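You operate a simulated robot arm through the tools that you are given. There is no shell and no other tool.

You run a simulated two-armed robot. Do the job below in one go: nothing can be reset, and whatever is moved stays where it is left.

JOB
Tip the strainer's leaves and the cold tea into the red bowl, and put the teapot on the wooden tray.
Fine: empty both; strainer in the small grey dish; lid on the teapot.

The check looks at the end state, three seconds after you hand in, the way a careful person would. Anything else that was tipped, shoved, dropped, spilled or broken makes it a failure. Lids that push on must go on centred and level and be pressed home; caps that screw on are set level and turned clockwise until they are tight.

ROBOT AND FRAMES
Two 7-joint arms with two-finger parallel grippers on one trunk that stands fixed in place. Base frame: the origin is at the foot of the trunk, x ahead of it, y to its left, z up. Units: mm, rad, N and s.
The left shoulder is at [71, 156, 1255], the right one opposite. Payload 3.91 kg a hand.
Tool frame (each hand has its own): the origin (TCP) lies between the finger pads and is the grasp point; the fingertips stand 30 mm ahead of it; z points along the fingers, y is the line along which they close. Largest opening 110 mm; finger width 20, thickness 10; the body of the gripper, 48 by 112 mm, starts 55 mm behind the TCP.
Orientation is that of the tool frame in the base frame, as a unit quaternion [w, x, y, z]. With the fingers straight down and closing along the base's y, the tool's x points along the base's -x, its y along +y and its z along -z.

CONTROLS
- The arms move only by the tool play_rows. It takes "left_motion", "right_motion" or both (then of equal length, played together; a hand with none holds still); each is a list of rows, each an object (a shift or turn left out is 0, a gripper value left out holds the last) with "slide": the shift along the tool's x, y, z in mm, a list of three; "dr": the turn, a rotation vector about the tool's x, y, z in rad, a list of three; "claw": the opening, from 0 (shut) to 1 (fully open). In form: [{"slide": [tx, ty, tz], "dr": [ax, ay, az], "claw": claw}, ...]. A call has 1 to 20 rows; each row is the pose to reach, as a shift and turn from the pose commanded when the call began, along the tool's axes at that moment. A row lasts 0.2 s, in which the tool goes at most 50 mm and 0.15 rad; a call with a longer step from one row to the next is refused whole, and so is a gripper value outside its range. A pose out of reach is approached as far as the arm can. The call stops where the force on the tool passes 40 N (or 10 N more than at its start, if that is more) or the arm is blocked; 0.2 s more then pass. Each finger travels about 108 mm/s and halts on what it meets, pressing with about 45 N; the grip force reading is that of the motor and also rises with nothing between the fingers. The clock runs only during rows and for 0.2 s after the last one: add rows that repeat a pose to give the fingers time. It gives the time, the measured TCP pose, the force on the tool (base axes), the opening and the grip force at its end, in the units of the frame above (readings bear some noise), with the torque about the TCP (base axes, N m) and any sound that the robot's microphone picked up.
- Cameras (640 x 400 px; columns grow to the right, rows downward): "scene" is now at [137.4, -12.7, 1485.4]; the picture's right is [-0.15, -0.99, 0.00], its down [-0.52, 0.08, -0.85] and it looks along [0.84, -0.12, -0.53] (base axes); focal length 327 px, centre (320, 200). "left" rides on the left gripper at [72, -17, -103] in its tool frame; the picture's right is [0.23, 0.97, 0.00], its down [-0.76, 0.18, -0.62] and it looks along [-0.61, 0.14, 0.78] (tool axes); focal length 222 px, centre (320, 200). "right" rides on the right gripper at [72, 17, -103] in its tool frame; the picture's right is [-0.23, 0.97, 0.00], its down [-0.76, -0.18, -0.62] and it looks along [-0.61, -0.14, 0.78] (tool axes); focal length 222 px, centre (320, 200). There is no depth. A picture from a camera that has moved, and an enlarged one, comes with that camera's place and axes in the base frame and with its lens.
- capture(camera): a new picture of that camera. The clock stands still meanwhile.
- lift_body(by): slides the trunk up (or, below 0, down) by that many mm; the arms and the scene camera ride with it, the base frame stays. It gives what a move gives, with no picture.
- turn_head(pan, tilt): turns the head with the scene camera to pan (to the left, within 1.501 rad either way) and tilt (down, from -0.506 to 1.204), counted from straight ahead of the robot. It gives what a move gives.
- close_up(camera, box): a new picture of the part [left, top, right, bottom] of that camera's present view, enlarged. The clock stands still meanwhile.
- sign_off(): hands the job in; it is judged then, once.

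Nothing tells you positions but the pictures and the camera data. Unless the task says otherwise, let go and move clear before handing in.

The tools are called after "Call:" as a command line: name --argument value ..., lists and objects as JSON in quotes. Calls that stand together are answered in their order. play_rows: Moves the arms, as the interface text tells. Its arguments: {"type":"object","properties":{"left_motion":{"type":"array","items":{"type":"object","properties":{"slide":{"type":"array","items":{"type":"number"}},"dr":{"type":"array","items":{"type":"number"}},"claw":{"type":"number"}}}},"right_motion":{"type":"array","items":{"type":"object","properties":{"slide":{"type":"array","items":{"type":"number"}},"dr":{"type":"array","items":{"type":"number"}},"claw":{"type":"number"}}}}},"required":[]} The other tools are called the same way: lift_body (by) slides the trunk up or down; turn_head (pan, tilt) turns the head that bears the scene camera; capture (camera) takes a picture; close_up (camera, box) takes an enlarged picture of a part of a camera's view; sign_off () hands the job in.

At the start:

```text
time: 0.0
left_position: [613.7, 184.8, 1285.3]
left_tool_rot: [-0.001, 0.0, 1.0, 0.0]
left_force: [0.4, 0.2, -0.7]
left_moment: [-0.04, 0.01, -0.01]
left_gripper_width: 109.9
left_grasp_force: 0.0
right_position: [638.4, -412.5, 1257.8]
right_tool_rot: [0.0, 0.001, 1.0, 0.0]
right_force: [0.0, 0.2, -0.2]
right_moment: [0.0, -0.02, 0.02]
right_gripper_width: 109.8
right_grasp_force: 0.0
trunk travel left (down, up): [-700.0, 240.0]
head pan, tilt: [-0.145, 0.557]
```

scene: 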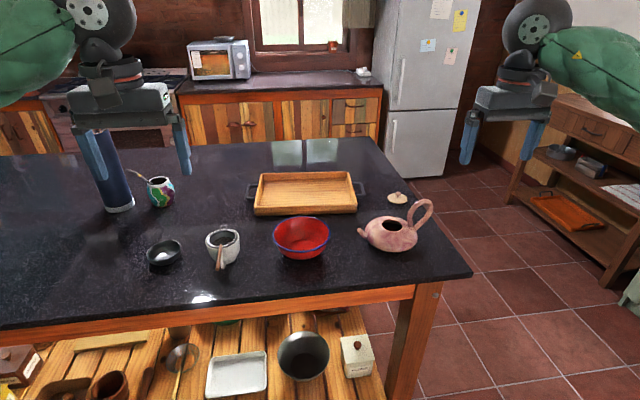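
right: 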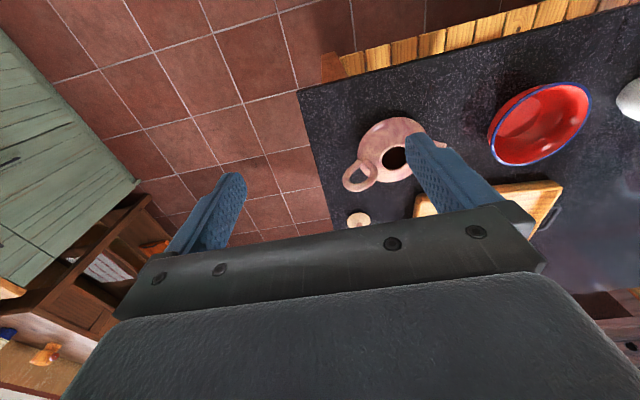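
left: 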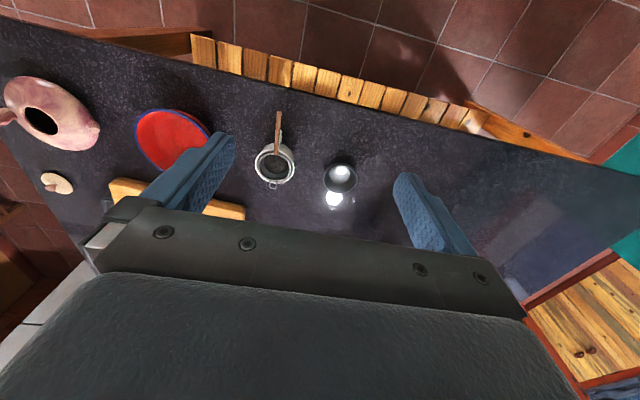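

I see a dark counter with a pink teapot (lid lying off beside it), a red bowl, a wooden tray, a mug holding a strainer, and a small dark/grey dish. I'll look closer at each before moving.

Call:
close_up --camera "scene" --box '[340, 170, 460, 270]'

Call:
close_up --camera "scene" --box '[130, 200, 260, 290]'

Call:
close_up --camera "scene" --box '[230, 150, 390, 270]'

Call:
close_up --camera "left" --box '[230, 90, 380, 220]'

Call:
close_up --camera "right" --box '[320, 90, 480, 240]'

```text
4.00 times, centred on (400, 220) of scene
camera zoom: at [137.4, -12.7, 1485.4], right [-0.15, -0.99, 0.0], down [-0.52, 0.08, -0.85], along [0.84, -0.12, -0.53], focal length 1307 px, centre (0, 120)
```

zoom: 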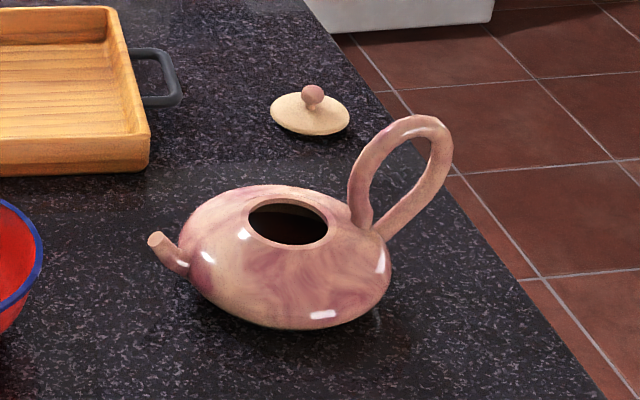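

```text
4.44 times, centred on (195, 245) of scene
camera zoom: at [137.4, -12.7, 1485.4], right [-0.15, -0.99, 0.0], down [-0.52, 0.08, -0.85], along [0.84, -0.12, -0.53], focal length 1452 px, centre (876, 0)
```

zoom: 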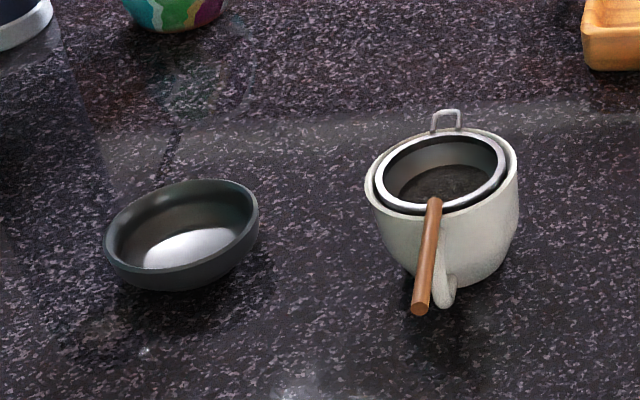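

```text
3.33 times, centred on (310, 210) of scene
camera zoom: at [137.4, -12.7, 1485.4], right [-0.15, -0.99, 0.0], down [-0.52, 0.08, -0.85], along [0.84, -0.12, -0.53], focal length 1089 px, centre (353, 167)
```

zoom: 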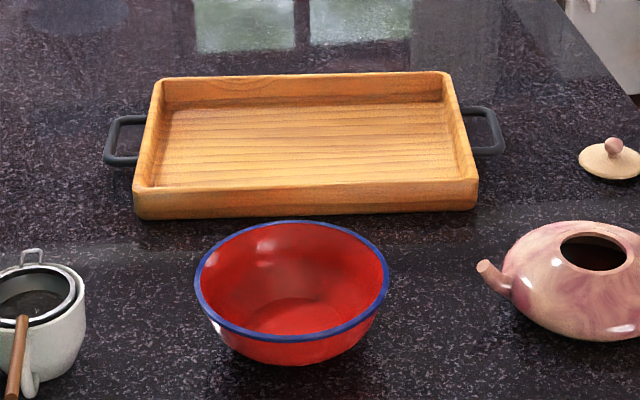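

```text
3.08 times, centred on (305, 155) of left
camera zoom: at [542.1, 167.9, 1387.9], right [-0.23, 0.97, 0.0], down [0.76, 0.18, 0.62], along [0.61, 0.14, -0.78], focal length 684 px, centre (366, 338)
```

zoom: 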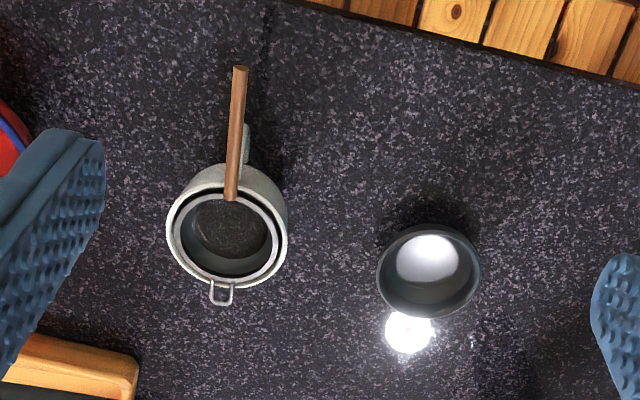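

```text
2.67 times, centred on (400, 165) of right
camera zoom: at [565.1, -394.1, 1361.9], right [0.23, 0.97, 0.0], down [0.76, -0.18, 0.62], along [0.61, -0.14, -0.78], focal length 592 px, centre (107, 293)
```

zoom: 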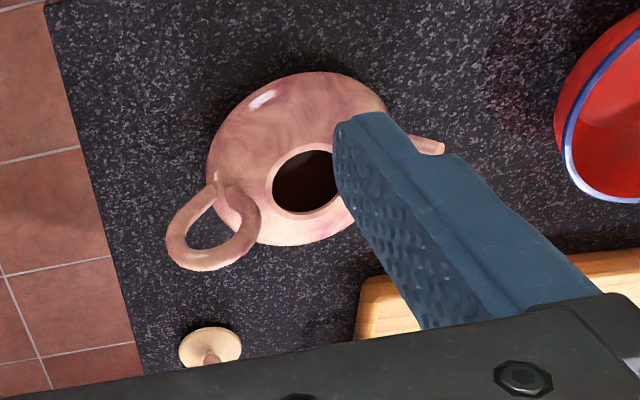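

The strainer sits on a white mug with its handle pointing toward me; the teapot is at about (799, −301), spout toward the bowl and handle toward the right. I'll zoom in on the insides and key features for exact positions.

Call:
close_up --camera "scene" --box '[375, 195, 440, 255]'

Call:
close_up --camera "scene" --box '[195, 220, 255, 280]'

Call:
close_up --camera "scene" --box '[0, 150, 240, 300]'

Call:
close_up --camera "right" --box '[335, 105, 445, 235]'

Call:
close_up --camera "left" --box '[0, 60, 130, 200]'

```text
6.67 times, centred on (408, 225) of scene
camera zoom: at [137.4, -12.7, 1485.4], right [-0.15, -0.99, 0.0], down [-0.52, 0.08, -0.85], along [0.84, -0.12, -0.53], focal length 2178 px, centre (-263, 33)
```

zoom: 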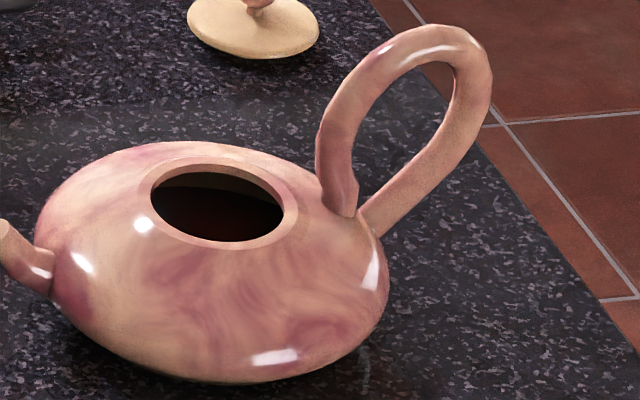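

```text
6.67 times, centred on (225, 250) of scene
camera zoom: at [137.4, -12.7, 1485.4], right [-0.15, -0.99, 0.0], down [-0.52, 0.08, -0.85], along [0.84, -0.12, -0.53], focal length 2178 px, centre (953, -133)
```

zoom: 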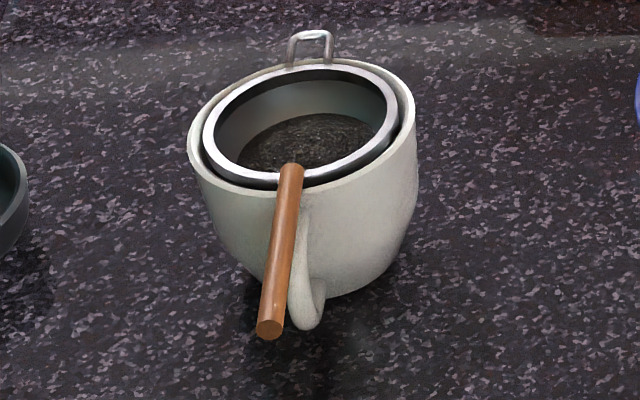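

```text
2.67 times, centred on (120, 225) of scene
camera zoom: at [137.4, -12.7, 1485.4], right [-0.15, -0.99, 0.0], down [-0.52, 0.08, -0.85], along [0.84, -0.12, -0.53], focal length 871 px, centre (853, 133)
```

zoom: 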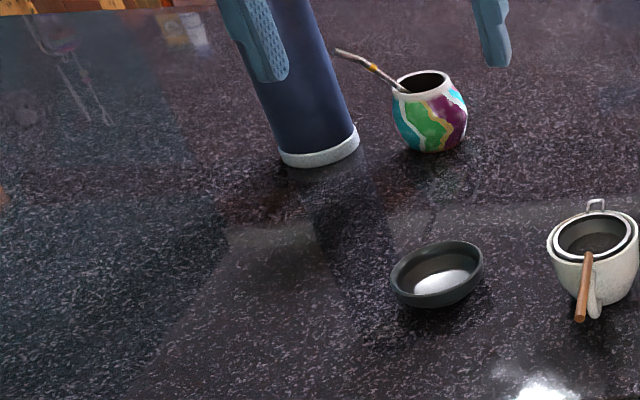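

```text
3.08 times, centred on (390, 170) of right
camera zoom: at [565.1, -394.1, 1361.9], right [0.23, 0.97, 0.0], down [0.76, -0.18, 0.62], along [0.61, -0.14, -0.78], focal length 684 px, centre (105, 292)
```

zoom: 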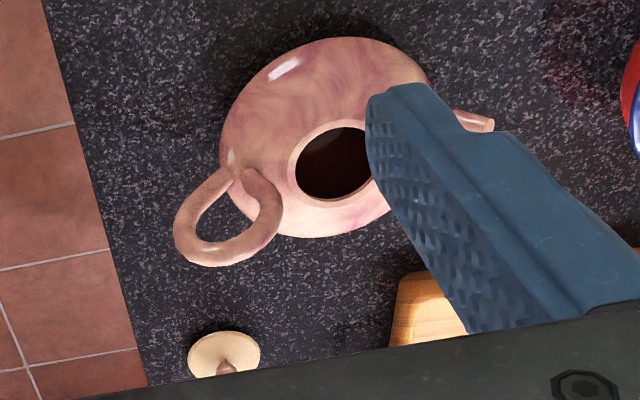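

```text
2.86 times, centred on (65, 130) of left
camera zoom: at [542.1, 167.9, 1387.9], right [-0.23, 0.97, 0.0], down [0.76, 0.18, 0.62], along [0.61, 0.14, -0.78], focal length 635 px, centre (1049, 400)
```

zoom: 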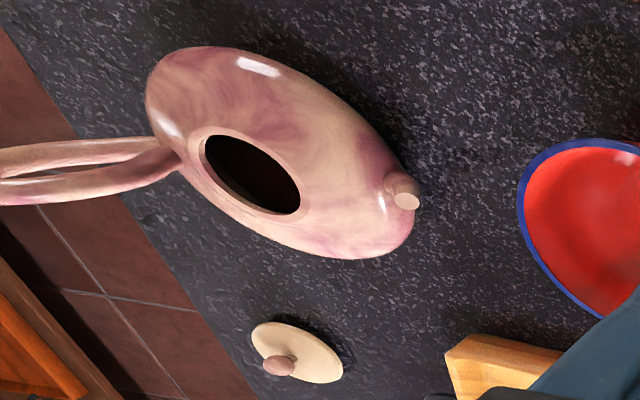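

The teapot looks to hold dark tea. I'll bring both hands closer over the teapot and the mug (still well above them) to get precise views.

Call:
play_rows --right_motion '[{"slide": [-20, 27, 20]}, {"slide": [-40, 54, 40]}, {"slide": [-60, 80, 58]}, {"slide": [-60, 80, 58]}]' --left_motion '[{"slide": [-35, -15, 28]}, {"slide": [-70, -30, 56]}, {"slide": [-106, -45, 85]}, {"slide": [-106, -45, 85]}]'

Call:
capture --camera "right"

Call:
capture --camera "left"

Call:
capture --camera "scene"

```text
time: 1.0
left_position: [719.4, 138.6, 1200.8]
left_tool_rot: [0.0, 0.0, 1.0, 0.0]
left_force: [-0.4, -0.5, -0.1]
left_moment: [-0.01, 0.02, -0.01]
left_gripper_width: 110.1
left_grasp_force: 0.0
right_position: [696.9, -332.4, 1201.8]
right_tool_rot: [0.0, 0.001, 1.0, 0.001]
right_force: [0.4, 0.1, -0.4]
right_moment: [0.04, -0.04, -0.02]
right_gripper_width: 110.0
right_grasp_force: 0.1
trunk travel left (down, up): [-700.0, 240.0]
head pan, tilt: [-0.145, 0.557]
```

```text
taken
camera right: at [624.2, -314.1, 1304.8], right [0.23, 0.97, 0.0], down [0.76, -0.18, 0.62], along [0.61, -0.14, -0.78], focal length 222 px, centre (320, 200)
```

right: 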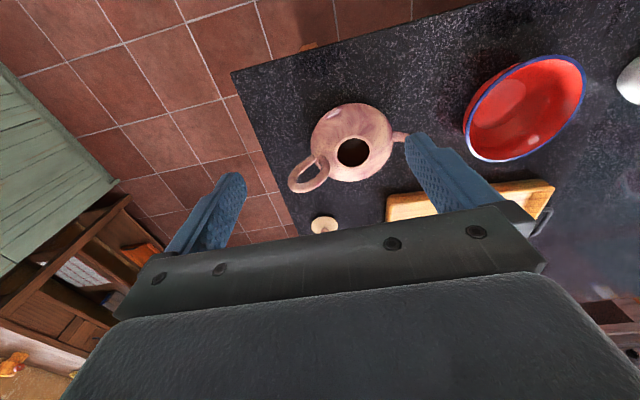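

```text
taken
camera left: at [647.2, 122.7, 1304.4], right [-0.23, 0.97, 0.0], down [0.76, 0.18, 0.62], along [0.61, 0.14, -0.78], focal length 222 px, centre (320, 200)
```

left: 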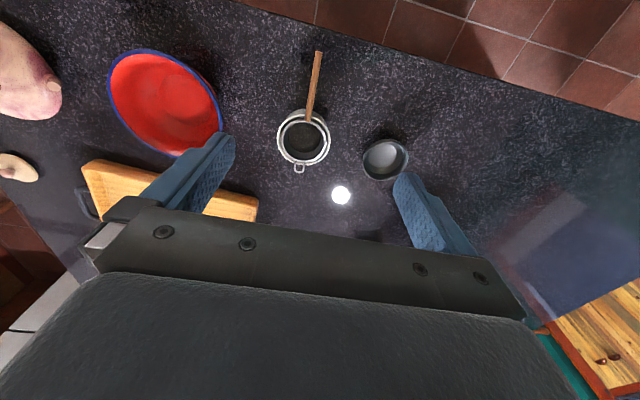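

```text
taken
camera scene: at [135.9, -12.8, 1485.6], right [-0.15, -0.99, 0.0], down [-0.52, 0.08, -0.85], along [0.84, -0.12, -0.53], focal length 327 px, centre (320, 200)
```

scene: 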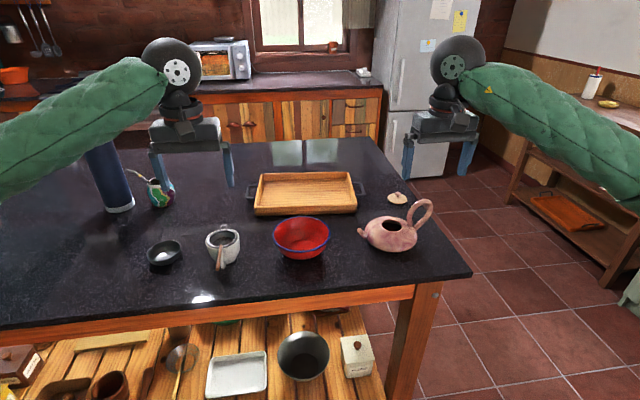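

Call:
close_up --camera "right" --box '[280, 90, 420, 190]'

Call:
close_up --camera "right" --box '[325, 120, 385, 180]'

Call:
close_up --camera "right" --box '[440, 40, 600, 240]'

Call:
close_up --camera "left" --box '[260, 40, 420, 200]'

Call:
close_up --camera "left" --box '[0, 20, 130, 220]'

Call:
close_up --camera "left" --box '[70, 40, 270, 240]'

```text
4.00 times, centred on (350, 140) of right
camera zoom: at [624.2, -314.1, 1304.8], right [0.23, 0.97, 0.0], down [0.76, -0.18, 0.62], along [0.61, -0.14, -0.78], focal length 888 px, centre (200, 440)
```

zoom: 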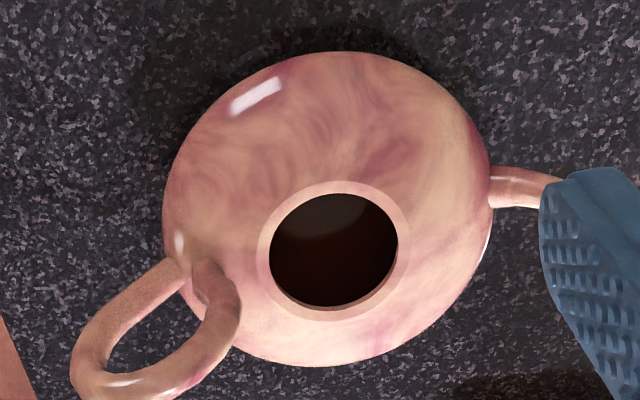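

```text
6.67 times, centred on (355, 150) of right
camera zoom: at [624.2, -314.1, 1304.8], right [0.23, 0.97, 0.0], down [0.76, -0.18, 0.62], along [0.61, -0.14, -0.78], focal length 1481 px, centre (87, 533)
```

zoom: 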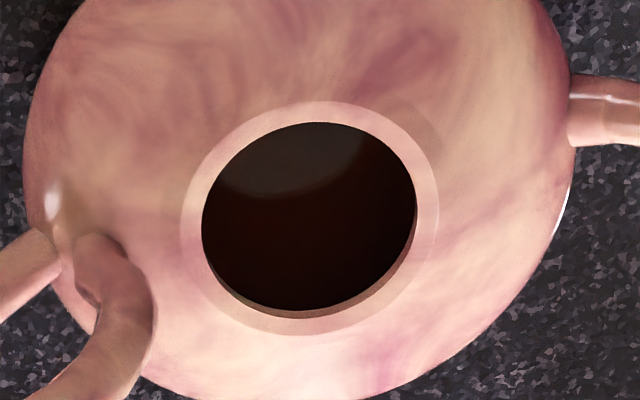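

```text
2.00 times, centred on (520, 140) of right
camera zoom: at [624.2, -314.1, 1304.8], right [0.23, 0.97, 0.0], down [0.76, -0.18, 0.62], along [0.61, -0.14, -0.78], focal length 444 px, centre (-80, 320)
```

zoom: 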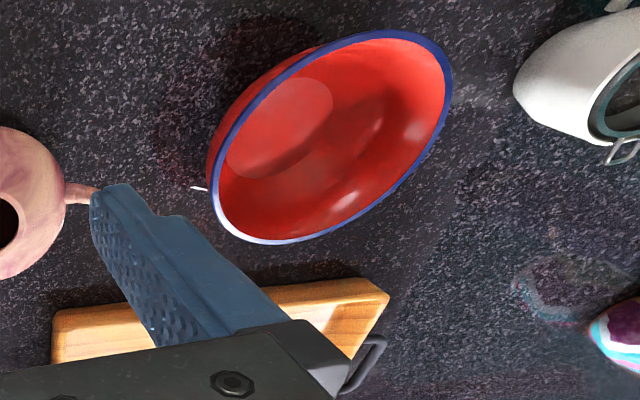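

```text
2.50 times, centred on (340, 120) of left
camera zoom: at [647.2, 122.7, 1304.4], right [-0.23, 0.97, 0.0], down [0.76, 0.18, 0.62], along [0.61, 0.14, -0.78], focal length 555 px, centre (270, 400)
```

zoom: 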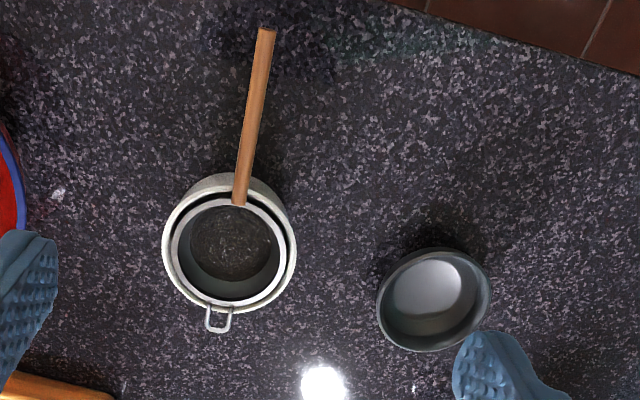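

```text
2.00 times, centred on (65, 120) of left
camera zoom: at [647.2, 122.7, 1304.4], right [-0.23, 0.97, 0.0], down [0.76, 0.18, 0.62], along [0.61, 0.14, -0.78], focal length 444 px, centre (830, 360)
```

zoom: 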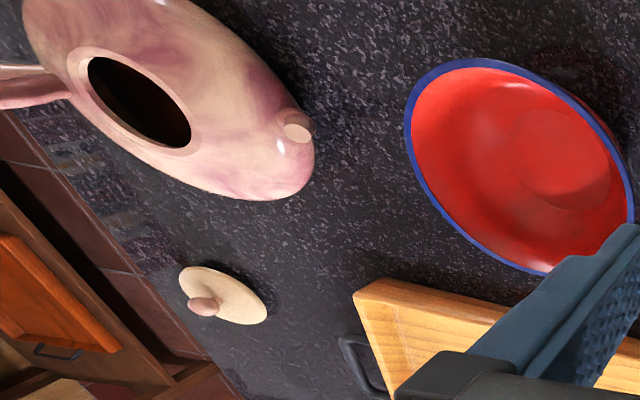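

```text
2.00 times, centred on (170, 140) of left
camera zoom: at [647.2, 122.7, 1304.4], right [-0.23, 0.97, 0.0], down [0.76, 0.18, 0.62], along [0.61, 0.14, -0.78], focal length 444 px, centre (620, 320)
```

zoom: 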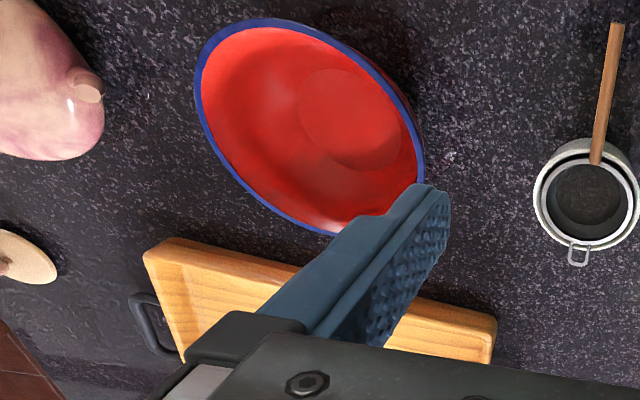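

The teapot holds dark tea (liquid visible inside); opening centre is near (797, −300, 976), bowl rim near (779, −61, 987). I'll zoom on a few reference features to pin the table height and lid, dish and tray positions.

Call:
close_up --camera "scene" --box '[440, 250, 500, 290]'

Call:
close_up --camera "right" --box '[210, 50, 260, 90]'

Call:
close_up --camera "scene" --box '[375, 180, 415, 215]'

Call:
close_up --camera "left" --box '[0, 140, 50, 190]'

Call:
close_up --camera "scene" --box '[140, 230, 190, 275]'

Call:
close_up --camera "left" --box '[350, 130, 420, 190]'

Call:
close_up --camera "right" --box '[280, 130, 340, 250]'

```text
10.00 times, centred on (470, 270) of scene
camera zoom: at [135.9, -12.8, 1485.6], right [-0.15, -0.99, 0.0], down [-0.52, 0.08, -0.85], along [0.84, -0.12, -0.53], focal length 3268 px, centre (-1180, -500)
```

zoom: 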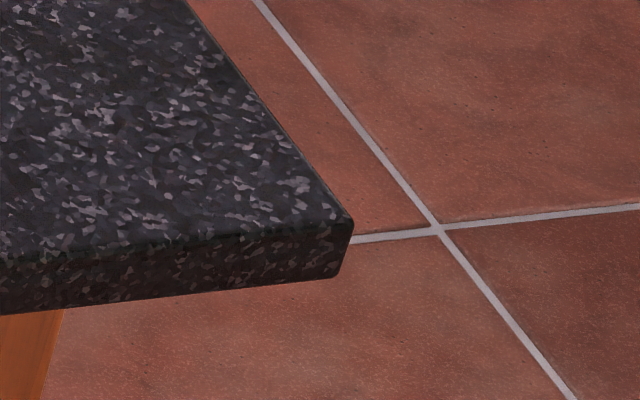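

```text
10.00 times, centred on (235, 70) of right
camera zoom: at [624.2, -314.1, 1304.8], right [0.23, 0.97, 0.0], down [0.76, -0.18, 0.62], along [0.61, -0.14, -0.78], focal length 2221 px, centre (1170, 1500)
```

zoom: 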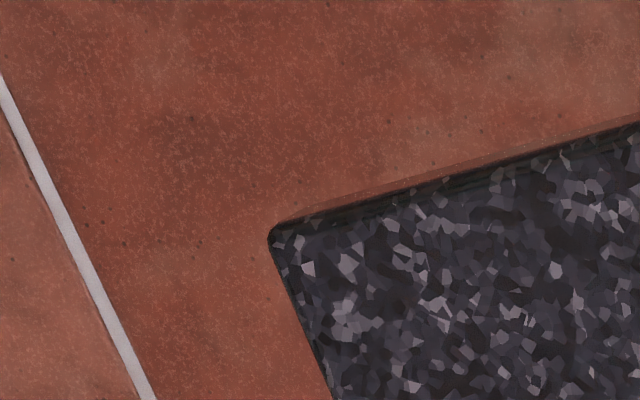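

```text
11.43 times, centred on (395, 198) of scene
camera zoom: at [135.9, -12.8, 1485.6], right [-0.15, -0.99, 0.0], down [-0.52, 0.08, -0.85], along [0.84, -0.12, -0.53], focal length 3734 px, centre (-537, 229)
```

zoom: 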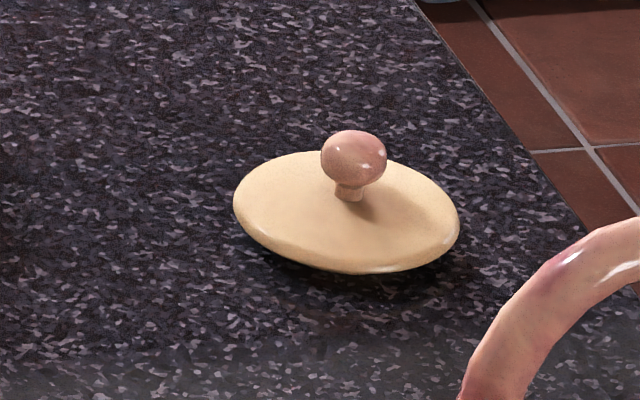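

```text
8.00 times, centred on (25, 165) of left
camera zoom: at [647.2, 122.7, 1304.4], right [-0.23, 0.97, 0.0], down [0.76, 0.18, 0.62], along [0.61, 0.14, -0.78], focal length 1777 px, centre (2680, 480)
```

zoom: 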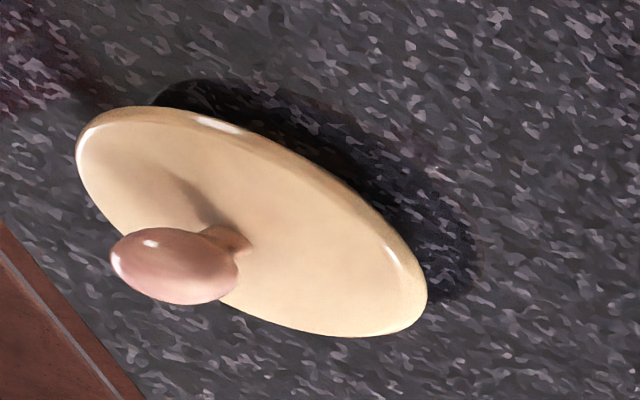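

```text
8.89 times, centred on (165, 252) of scene
camera zoom: at [135.9, -12.8, 1485.6], right [-0.15, -0.99, 0.0], down [-0.52, 0.08, -0.85], along [0.84, -0.12, -0.53], focal length 2904 px, centre (1698, -267)
```

zoom: 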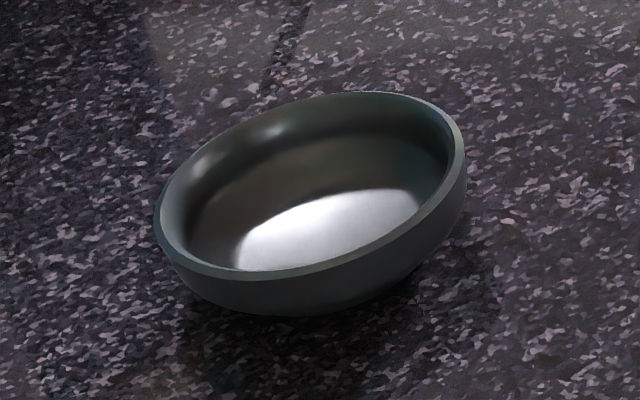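

```text
6.67 times, centred on (385, 160) of left
camera zoom: at [647.2, 122.7, 1304.4], right [-0.23, 0.97, 0.0], down [0.76, 0.18, 0.62], along [0.61, 0.14, -0.78], focal length 1481 px, centre (-113, 467)
```

zoom: 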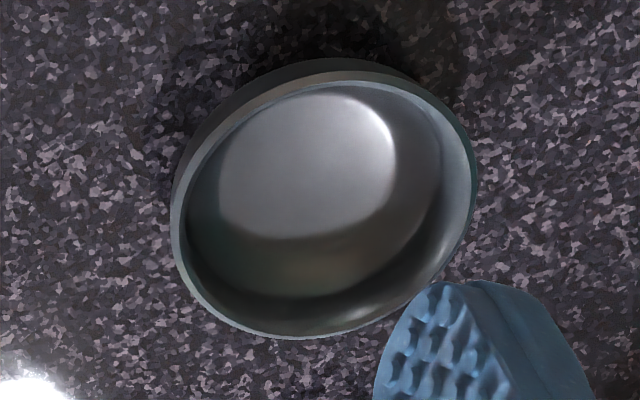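

```text
3.33 times, centred on (310, 190) of right
camera zoom: at [624.2, -314.1, 1304.8], right [0.23, 0.97, 0.0], down [0.76, -0.18, 0.62], along [0.61, -0.14, -0.78], focal length 740 px, centre (353, 233)
```

zoom: 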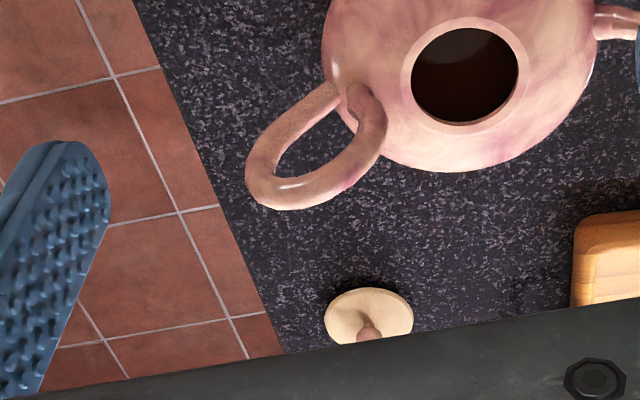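

Table top is at z≈922; strainer handle runs from about (674,128,992) to (756,131,993); dish rim centre about (809,282,950). I'll pitch the left tool forward to line up with the strainer handle, well back from the objects, and back the right hand away.

Call:
play_rows --left_motion '[{"slide": [12, -1, 5], "dr": [0, -0.131, 0]}, {"slide": [24, -2, 10], "dr": [0, -0.262, 0]}, {"slide": [36, -3, 15], "dr": [0, -0.393, 0]}, {"slide": [48, -4, 20], "dr": [0, -0.524, 0]}, {"slide": [60, -5, 25], "dr": [0, -0.655, 0]}, {"slide": [72, -6, 30], "dr": [0, -0.785, 0]}, {"slide": [84, -7, 35], "dr": [0, -0.916, 0]}, {"slide": [96, -8, 40], "dr": [0, -1.047, 0]}, {"slide": [108, -9, 45], "dr": [0, -1.178, 0]}, {"slide": [119, -9, 51], "dr": [0, -1.309, 0]}, {"slide": [119, -9, 51], "dr": [0, -1.309, 0]}]' --right_motion '[{"slide": [8, -12, -5]}, {"slide": [16, -24, -10]}, {"slide": [24, -36, -15]}, {"slide": [32, -48, -20]}, {"slide": [40, -60, -25]}, {"slide": [48, -72, -30]}, {"slide": [56, -84, -35]}, {"slide": [64, -96, -40]}, {"slide": [72, -108, -44]}, {"slide": [77, -118, -48]}, {"slide": [77, -118, -48]}]'

Call:
capture --camera "scene"

Call:
capture --camera "left"

```text
time: 3.4
left_position: [624.9, 122.8, 1145.2]
left_tool_rot: [0.609, -0.001, 0.793, 0.001]
left_force: [-0.4, 0.1, 0.3]
left_moment: [0.04, 0.01, 0.01]
left_gripper_width: 110.1
left_grasp_force: 0.0
left hand out of reach, approached as far as the arm can: row 9, 10, 11
right_position: [621.0, -449.4, 1248.1]
right_tool_rot: [0.0, 0.0, 1.0, 0.0]
right_force: [0.9, -0.5, 0.2]
right_moment: [0.02, -0.02, -0.01]
right_gripper_width: 109.8
right_grasp_force: 0.0
trunk travel left (down, up): [-700.0, 240.0]
head pan, tilt: [-0.145, 0.557]
```

```text
taken
camera scene: at [137.5, -12.7, 1485.4], right [-0.14, -0.99, 0.0], down [-0.52, 0.08, -0.85], along [0.84, -0.12, -0.53], focal length 327 px, centre (320, 200)
```

scene: 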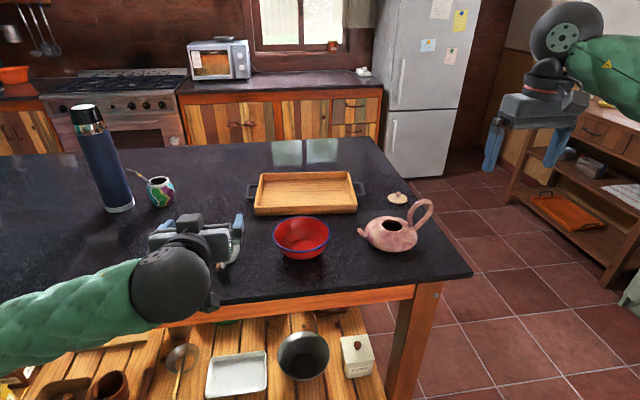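

```text
taken
camera left: at [508.2, 105.9, 1101.6], right [-0.06, 0.97, -0.22], down [-0.41, 0.18, 0.9], along [0.91, 0.14, 0.38], focal length 222 px, centre (320, 200)
```

left: 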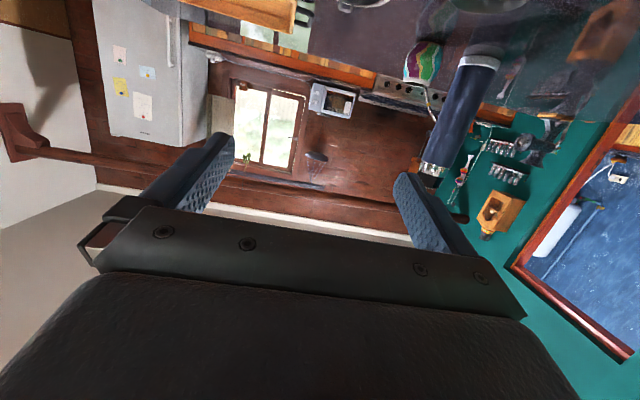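

The left tool is now pitched forward (fingers 15° below horizontal), limited slightly by reach at that close position. I'll bring it down to a pre-grasp pose behind the strainer handle and check where it really lands.

Call:
play_rows --left_motion '[{"slide": [28, 0, 20]}, {"slide": [56, 0, 40]}, {"slide": [85, 0, 61]}, {"slide": [112.8, 0, 81.6]}, {"slide": [112.8, 0, 81.6]}]'

Call:
turn_head --pan 0.1 --tilt 0.75

Call:
capture --camera "scene"

```text
time: 4.6
left_position: [675.4, 122.5, 1014.7]
left_tool_rot: [0.609, 0.0, 0.793, 0.0]
left_force: [0.7, -0.9, 0.6]
left_moment: [0.03, -0.03, 0.01]
left_gripper_width: 109.9
left_grasp_force: 0.1
right_position: [620.9, -450.1, 1247.6]
right_tool_rot: [0.0, 0.001, 1.0, 0.0]
right_force: [-0.8, 0.1, -0.3]
right_moment: [-0.03, 0.0, -0.01]
right_gripper_width: 110.3
right_grasp_force: 0.1
trunk travel left (down, up): [-700.0, 240.0]
head pan, tilt: [-0.145, 0.557]
```

```text
time: 5.4
left_position: [675.7, 122.5, 1015.1]
left_tool_rot: [0.608, -0.001, 0.794, 0.001]
left_force: [0.4, -0.3, 0.3]
left_moment: [0.01, -0.02, -0.04]
left_gripper_width: 110.0
left_grasp_force: 0.1
right_position: [620.4, -451.2, 1248.7]
right_tool_rot: [0.0, 0.001, 1.0, 0.0]
right_force: [-0.1, -0.6, 0.0]
right_moment: [0.02, -0.02, -0.02]
right_gripper_width: 109.8
right_grasp_force: 0.1
trunk travel left (down, up): [-700.0, 240.0]
head pan, tilt: [0.099, 0.75]
```

```text
taken
camera scene: at [131.1, 8.3, 1468.6], right [0.1, -1.0, 0.0], down [-0.68, -0.07, -0.73], along [0.73, 0.07, -0.68], focal length 327 px, centre (320, 200)
```

scene: 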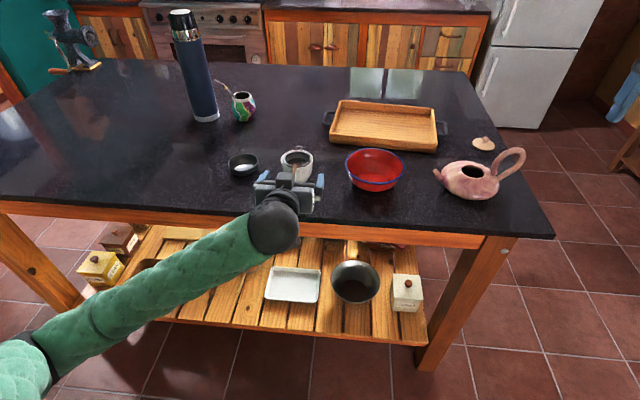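

The base of each move is the pose actually reached, so I'm at (675.5, 122.5, 1015) just above the rod. Zooming to check alignment.

Call:
close_up --camera "scene" --box '[245, 140, 345, 220]'

Call:
capture --camera "left"

```text
5.00 times, centred on (295, 180) of scene
camera zoom: at [131.1, 8.3, 1468.6], right [0.1, -1.0, 0.0], down [-0.68, -0.07, -0.73], along [0.73, 0.07, -0.68], focal length 1634 px, centre (445, 300)
```

zoom: 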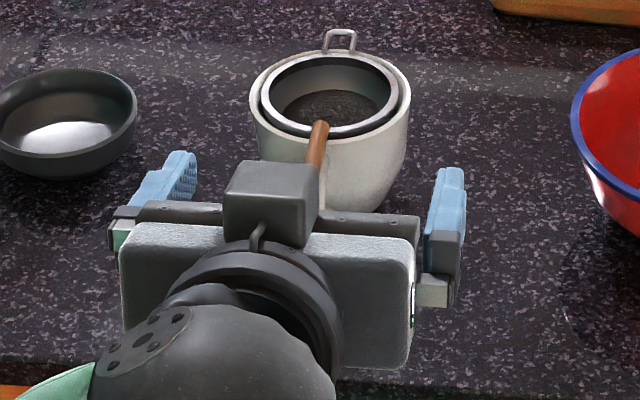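

```text
taken
camera left: at [558.1, 106.0, 971.6], right [-0.06, 0.97, -0.22], down [-0.4, 0.18, 0.9], along [0.91, 0.14, 0.38], focal length 222 px, centre (320, 200)
```

left: 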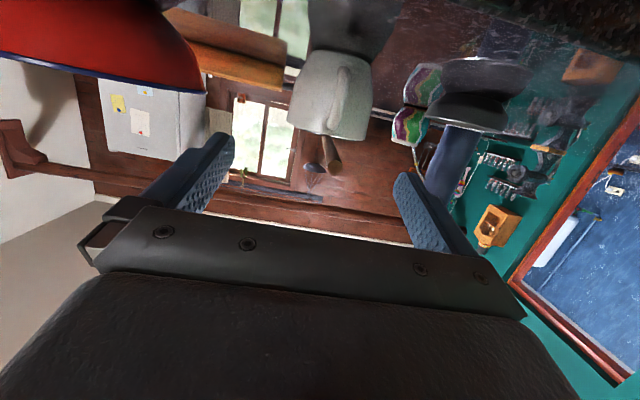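

Call:
close_up --camera "left" --box '[280, 40, 400, 200]'

```text
2.50 times, centred on (340, 120) of left
camera zoom: at [558.1, 106.0, 971.6], right [-0.06, 0.97, -0.22], down [-0.4, 0.18, 0.9], along [0.91, 0.14, 0.38], focal length 555 px, centre (270, 400)
```

zoom: 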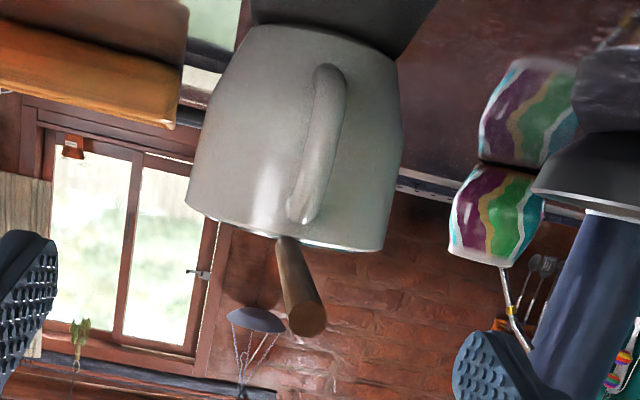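

The rod end is at about (674, 128, 1000) from the near camera, so I'll shift by (+10, +6, −15) mm, levelling the fingers a bit, then recheck before closing.

Call:
play_rows --left_motion '[{"slide": [6, 3, 7], "dr": [0, -0.075, 0]}, {"slide": [11.8, 6, 14], "dr": [0, -0.15, 0]}, {"slide": [11.8, 6, 14], "dr": [0, -0.15, 0]}]'

Call:
close_up --camera "left" --box '[200, 40, 440, 240]'

Call:
close_up --camera "scene" --box '[245, 140, 345, 220]'

```text
time: 6.2
left_position: [686.8, 129.0, 999.2]
left_tool_rot: [0.667, -0.001, 0.745, 0.001]
left_force: [0.2, 0.3, 0.1]
left_moment: [-0.01, 0.0, -0.01]
left_gripper_width: 110.3
left_grasp_force: 0.1
right_position: [620.4, -449.4, 1248.1]
right_tool_rot: [0.0, 0.001, 1.0, 0.0]
right_force: [0.5, 0.0, 1.2]
right_moment: [-0.02, -0.01, 0.0]
right_gripper_width: 109.7
right_grasp_force: 0.0
trunk travel left (down, up): [-700.0, 240.0]
head pan, tilt: [0.099, 0.75]
```

```text
2.00 times, centred on (320, 140) of left
camera zoom: at [576.1, 112.0, 939.0], right [-0.03, 0.97, -0.23], down [-0.53, 0.18, 0.83], along [0.84, 0.14, 0.52], focal length 444 px, centre (320, 320)
```

zoom: 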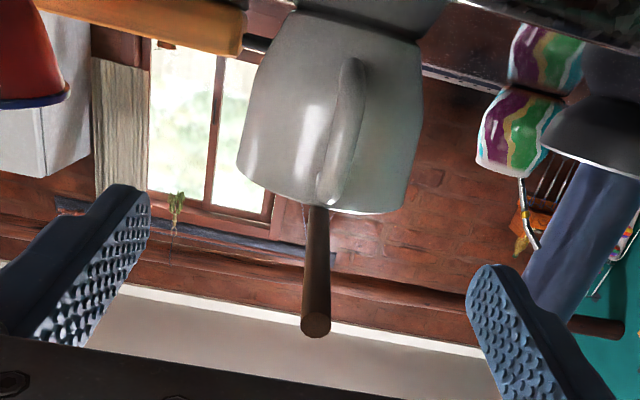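

```text
5.00 times, centred on (295, 180) of scene
camera zoom: at [131.2, 8.5, 1468.6], right [0.1, -1.0, 0.0], down [-0.68, -0.07, -0.73], along [0.73, 0.07, -0.68], focal length 1634 px, centre (445, 300)
```

zoom: 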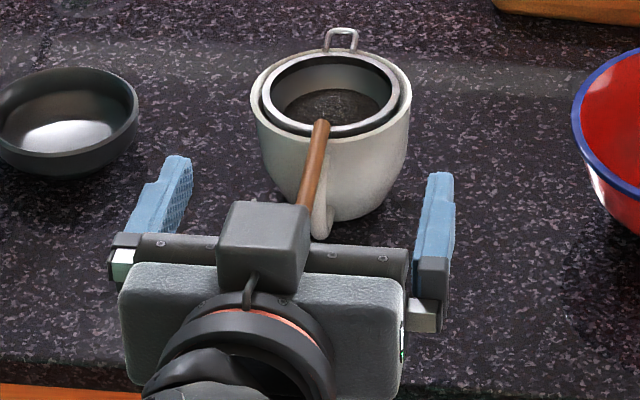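

The rod sits centred between the fingers and parallel to them. Closing the left gripper on it.

Call:
play_rows --left_motion '[{"slide": [-2, -1, 0], "claw": 0.5}, {"slide": [-2, -1, 0], "claw": 0.2}, {"slide": [-2, -1, 0], "claw": 0.0}, {"slide": [-2, -1, 0], "claw": 0.0}, {"slide": [-2, -1, 0], "claw": 0.0}]'

Call:
close_up --camera "left" --box '[200, 40, 440, 240]'

Call:
close_up --camera "scene" --box '[245, 140, 345, 220]'

```text
time: 7.4
left_position: [686.2, 126.5, 1002.3]
left_tool_rot: [0.666, -0.001, 0.746, 0.001]
left_force: [0.5, 0.3, 0.5]
left_moment: [-0.02, -0.02, 0.04]
left_gripper_width: 7.0
left_grasp_force: 45.3
right_position: [621.7, -449.0, 1247.8]
right_tool_rot: [-0.001, 0.001, 1.0, 0.0]
right_force: [0.5, -0.4, -0.4]
right_moment: [0.01, 0.01, 0.0]
right_gripper_width: 110.1
right_grasp_force: 0.0
trunk travel left (down, up): [-700.0, 240.0]
head pan, tilt: [0.099, 0.75]
```

```text
2.00 times, centred on (320, 140) of left
camera zoom: at [576.0, 110.8, 940.9], right [-0.03, 0.97, -0.23], down [-0.53, 0.18, 0.83], along [0.85, 0.14, 0.52], focal length 444 px, centre (320, 320)
```

zoom: 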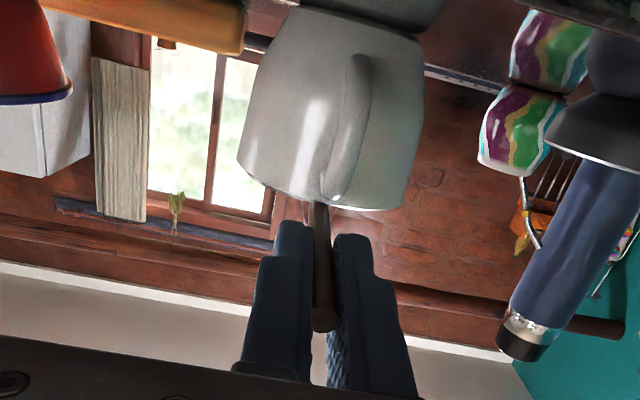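

```text
5.00 times, centred on (295, 180) of scene
camera zoom: at [131.1, 8.5, 1468.6], right [0.1, -1.0, 0.0], down [-0.68, -0.07, -0.73], along [0.73, 0.07, -0.68], focal length 1634 px, centre (445, 300)
```

zoom: 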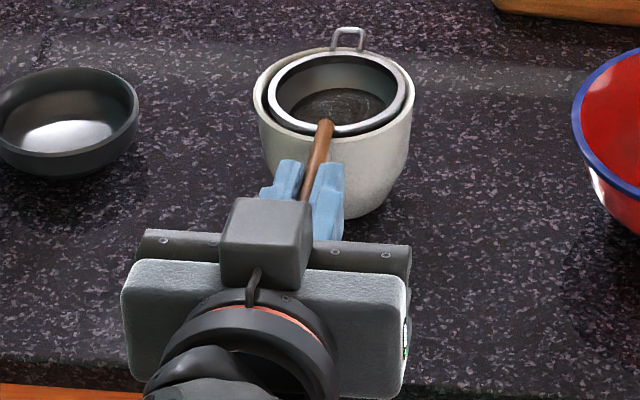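

Grip is firm on the ~7 mm rod. Lifting the strainer straight up out of the mug slowly.

Call:
play_rows --left_motion '[{"slide": [-10, 0, -1.1]}, {"slide": [-20, 0, -2.2]}, {"slide": [-32, 0, -3.5]}, {"slide": [-46, 0, -5.1]}, {"slide": [-60, 0, -6.6]}, {"slide": [-75, 0, -8.3]}, {"slide": [-90, 0, -9.9]}, {"slide": [-90, 0, -9.9]}]'

Call:
capture --camera "scene"

Call:
close_up --camera "scene" --box '[245, 100, 365, 220]'

Call:
close_up --camera "left" --box '[200, 0, 440, 240]'

```text
time: 9.2
left_position: [686.7, 128.1, 1092.4]
left_tool_rot: [0.667, -0.001, 0.745, 0.001]
left_force: [-0.4, -0.7, 0.2]
left_moment: [0.04, 0.06, -0.01]
left_gripper_width: 7.2
left_grasp_force: 44.6
right_position: [619.4, -449.3, 1248.1]
right_tool_rot: [0.0, 0.001, 1.0, 0.0]
right_force: [0.3, 0.5, 1.7]
right_moment: [-0.02, -0.02, -0.02]
right_gripper_width: 110.0
right_grasp_force: 0.0
trunk travel left (down, up): [-700.0, 240.0]
head pan, tilt: [0.099, 0.75]
```

```text
taken
camera scene: at [131.1, 8.7, 1468.6], right [0.1, -1.0, 0.0], down [-0.68, -0.07, -0.73], along [0.73, 0.07, -0.68], focal length 327 px, centre (320, 200)
```

scene: 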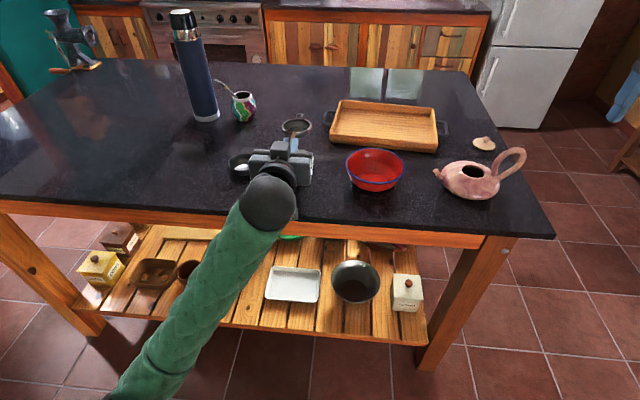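

```text
3.33 times, centred on (305, 160) of scene
camera zoom: at [131.1, 8.7, 1468.6], right [0.1, -1.0, 0.0], down [-0.68, -0.07, -0.73], along [0.73, 0.07, -0.68], focal length 1089 px, centre (370, 333)
```

zoom: 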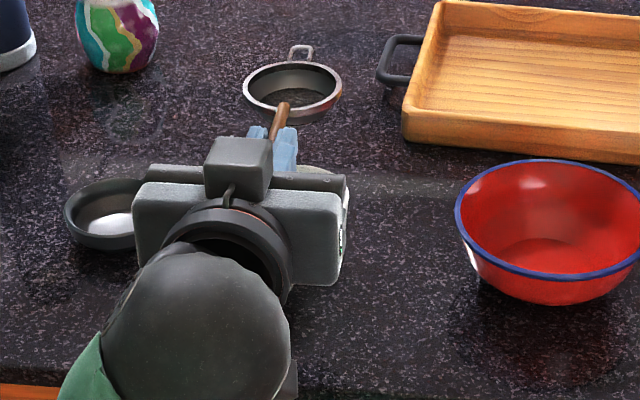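

```text
1.67 times, centred on (320, 120) of left
camera zoom: at [576.5, 110.8, 1031.2], right [-0.03, 0.97, -0.23], down [-0.53, 0.18, 0.83], along [0.84, 0.14, 0.52], focal length 370 px, centre (320, 333)
```

zoom: 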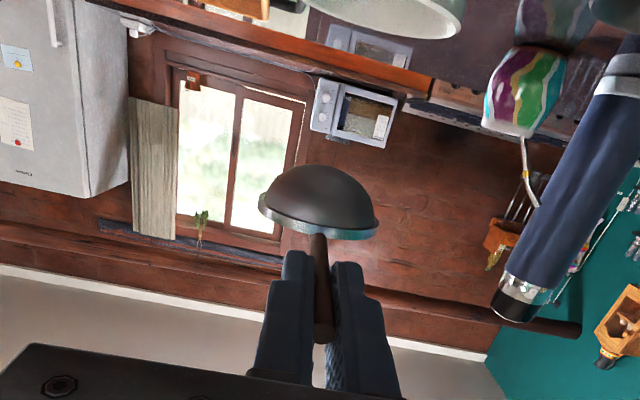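

The strainer came out level with the leaves inside. Moving it over to above the bowl centre (780, −60) and lowering to just above the rim.

Call:
play_rows --left_motion '[{"slide": [0, -20, -1]}, {"slide": [0, -45, -2]}, {"slide": [0.3, -72, -3]}, {"slide": [0.5, -99, -4]}, {"slide": [0.6, -126, -5]}, {"slide": [0.7, -150, -6]}, {"slide": [0.7, -172, -6]}, {"slide": [0.7, -188, -6]}, {"slide": [15, -188, -4.3]}, {"slide": [32, -188, -2.5]}, {"slide": [50.4, -188, -0.5]}, {"slide": [50.4, -188, -0.5]}]'

Call:
capture --camera "scene"

Call:
close_up --camera "scene" --box '[300, 100, 450, 240]'

Call:
capture --camera "left"

```text
time: 11.4
left_position: [690.0, -21.5, 1036.1]
left_tool_rot: [0.671, 0.039, 0.738, 0.057]
left_force: [0.0, 0.7, -0.4]
left_moment: [0.01, 0.03, 0.02]
left_gripper_width: 7.0
left_grasp_force: 45.5
right_position: [620.6, -451.0, 1248.2]
right_tool_rot: [0.0, 0.001, 1.0, 0.001]
right_force: [-0.6, -0.3, 0.1]
right_moment: [-0.01, -0.01, 0.0]
right_gripper_width: 109.9
right_grasp_force: 0.1
trunk travel left (down, up): [-700.0, 240.0]
head pan, tilt: [0.099, 0.75]
stopped in row 10 (left hand): the arm was blocked; the commanded pose is now the measured one
```

```text
taken
camera scene: at [130.8, 7.9, 1468.6], right [0.1, -1.0, 0.0], down [-0.68, -0.07, -0.73], along [0.73, 0.07, -0.68], focal length 327 px, centre (320, 200)
```

scene: 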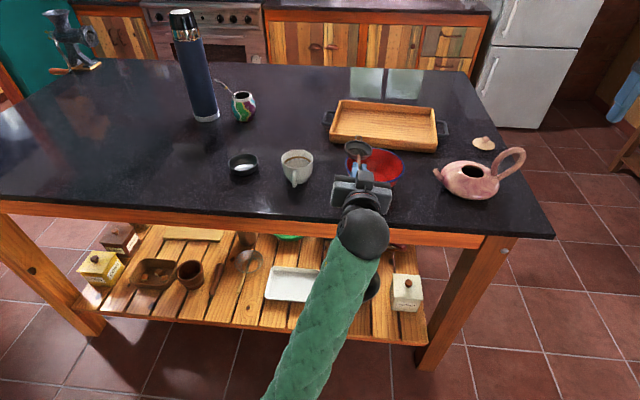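

```text
2.86 times, centred on (375, 170) of scene
camera zoom: at [130.8, 7.9, 1468.6], right [0.1, -1.0, 0.0], down [-0.68, -0.07, -0.73], along [0.73, 0.07, -0.68], focal length 934 px, centre (163, 286)
```

zoom: 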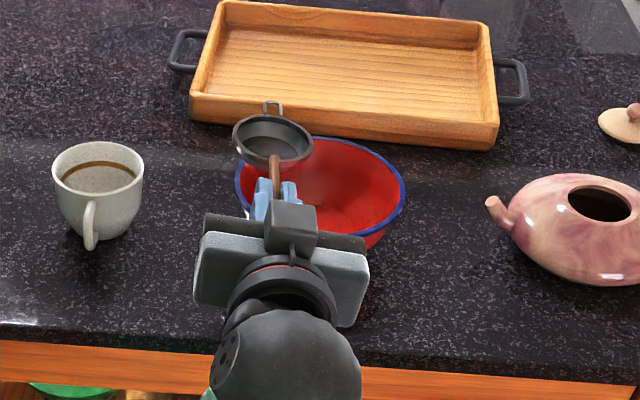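

```text
taken
camera left: at [580.2, -31.7, 971.9], right [-0.04, 0.99, -0.09], down [-0.55, 0.05, 0.83], along [0.83, 0.09, 0.55], focal length 222 px, centre (320, 200)
```

left: 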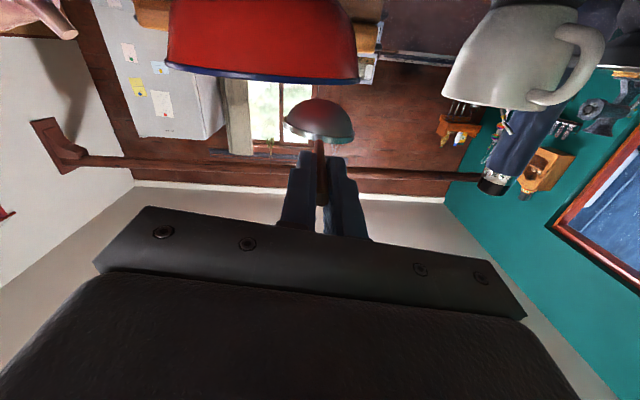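

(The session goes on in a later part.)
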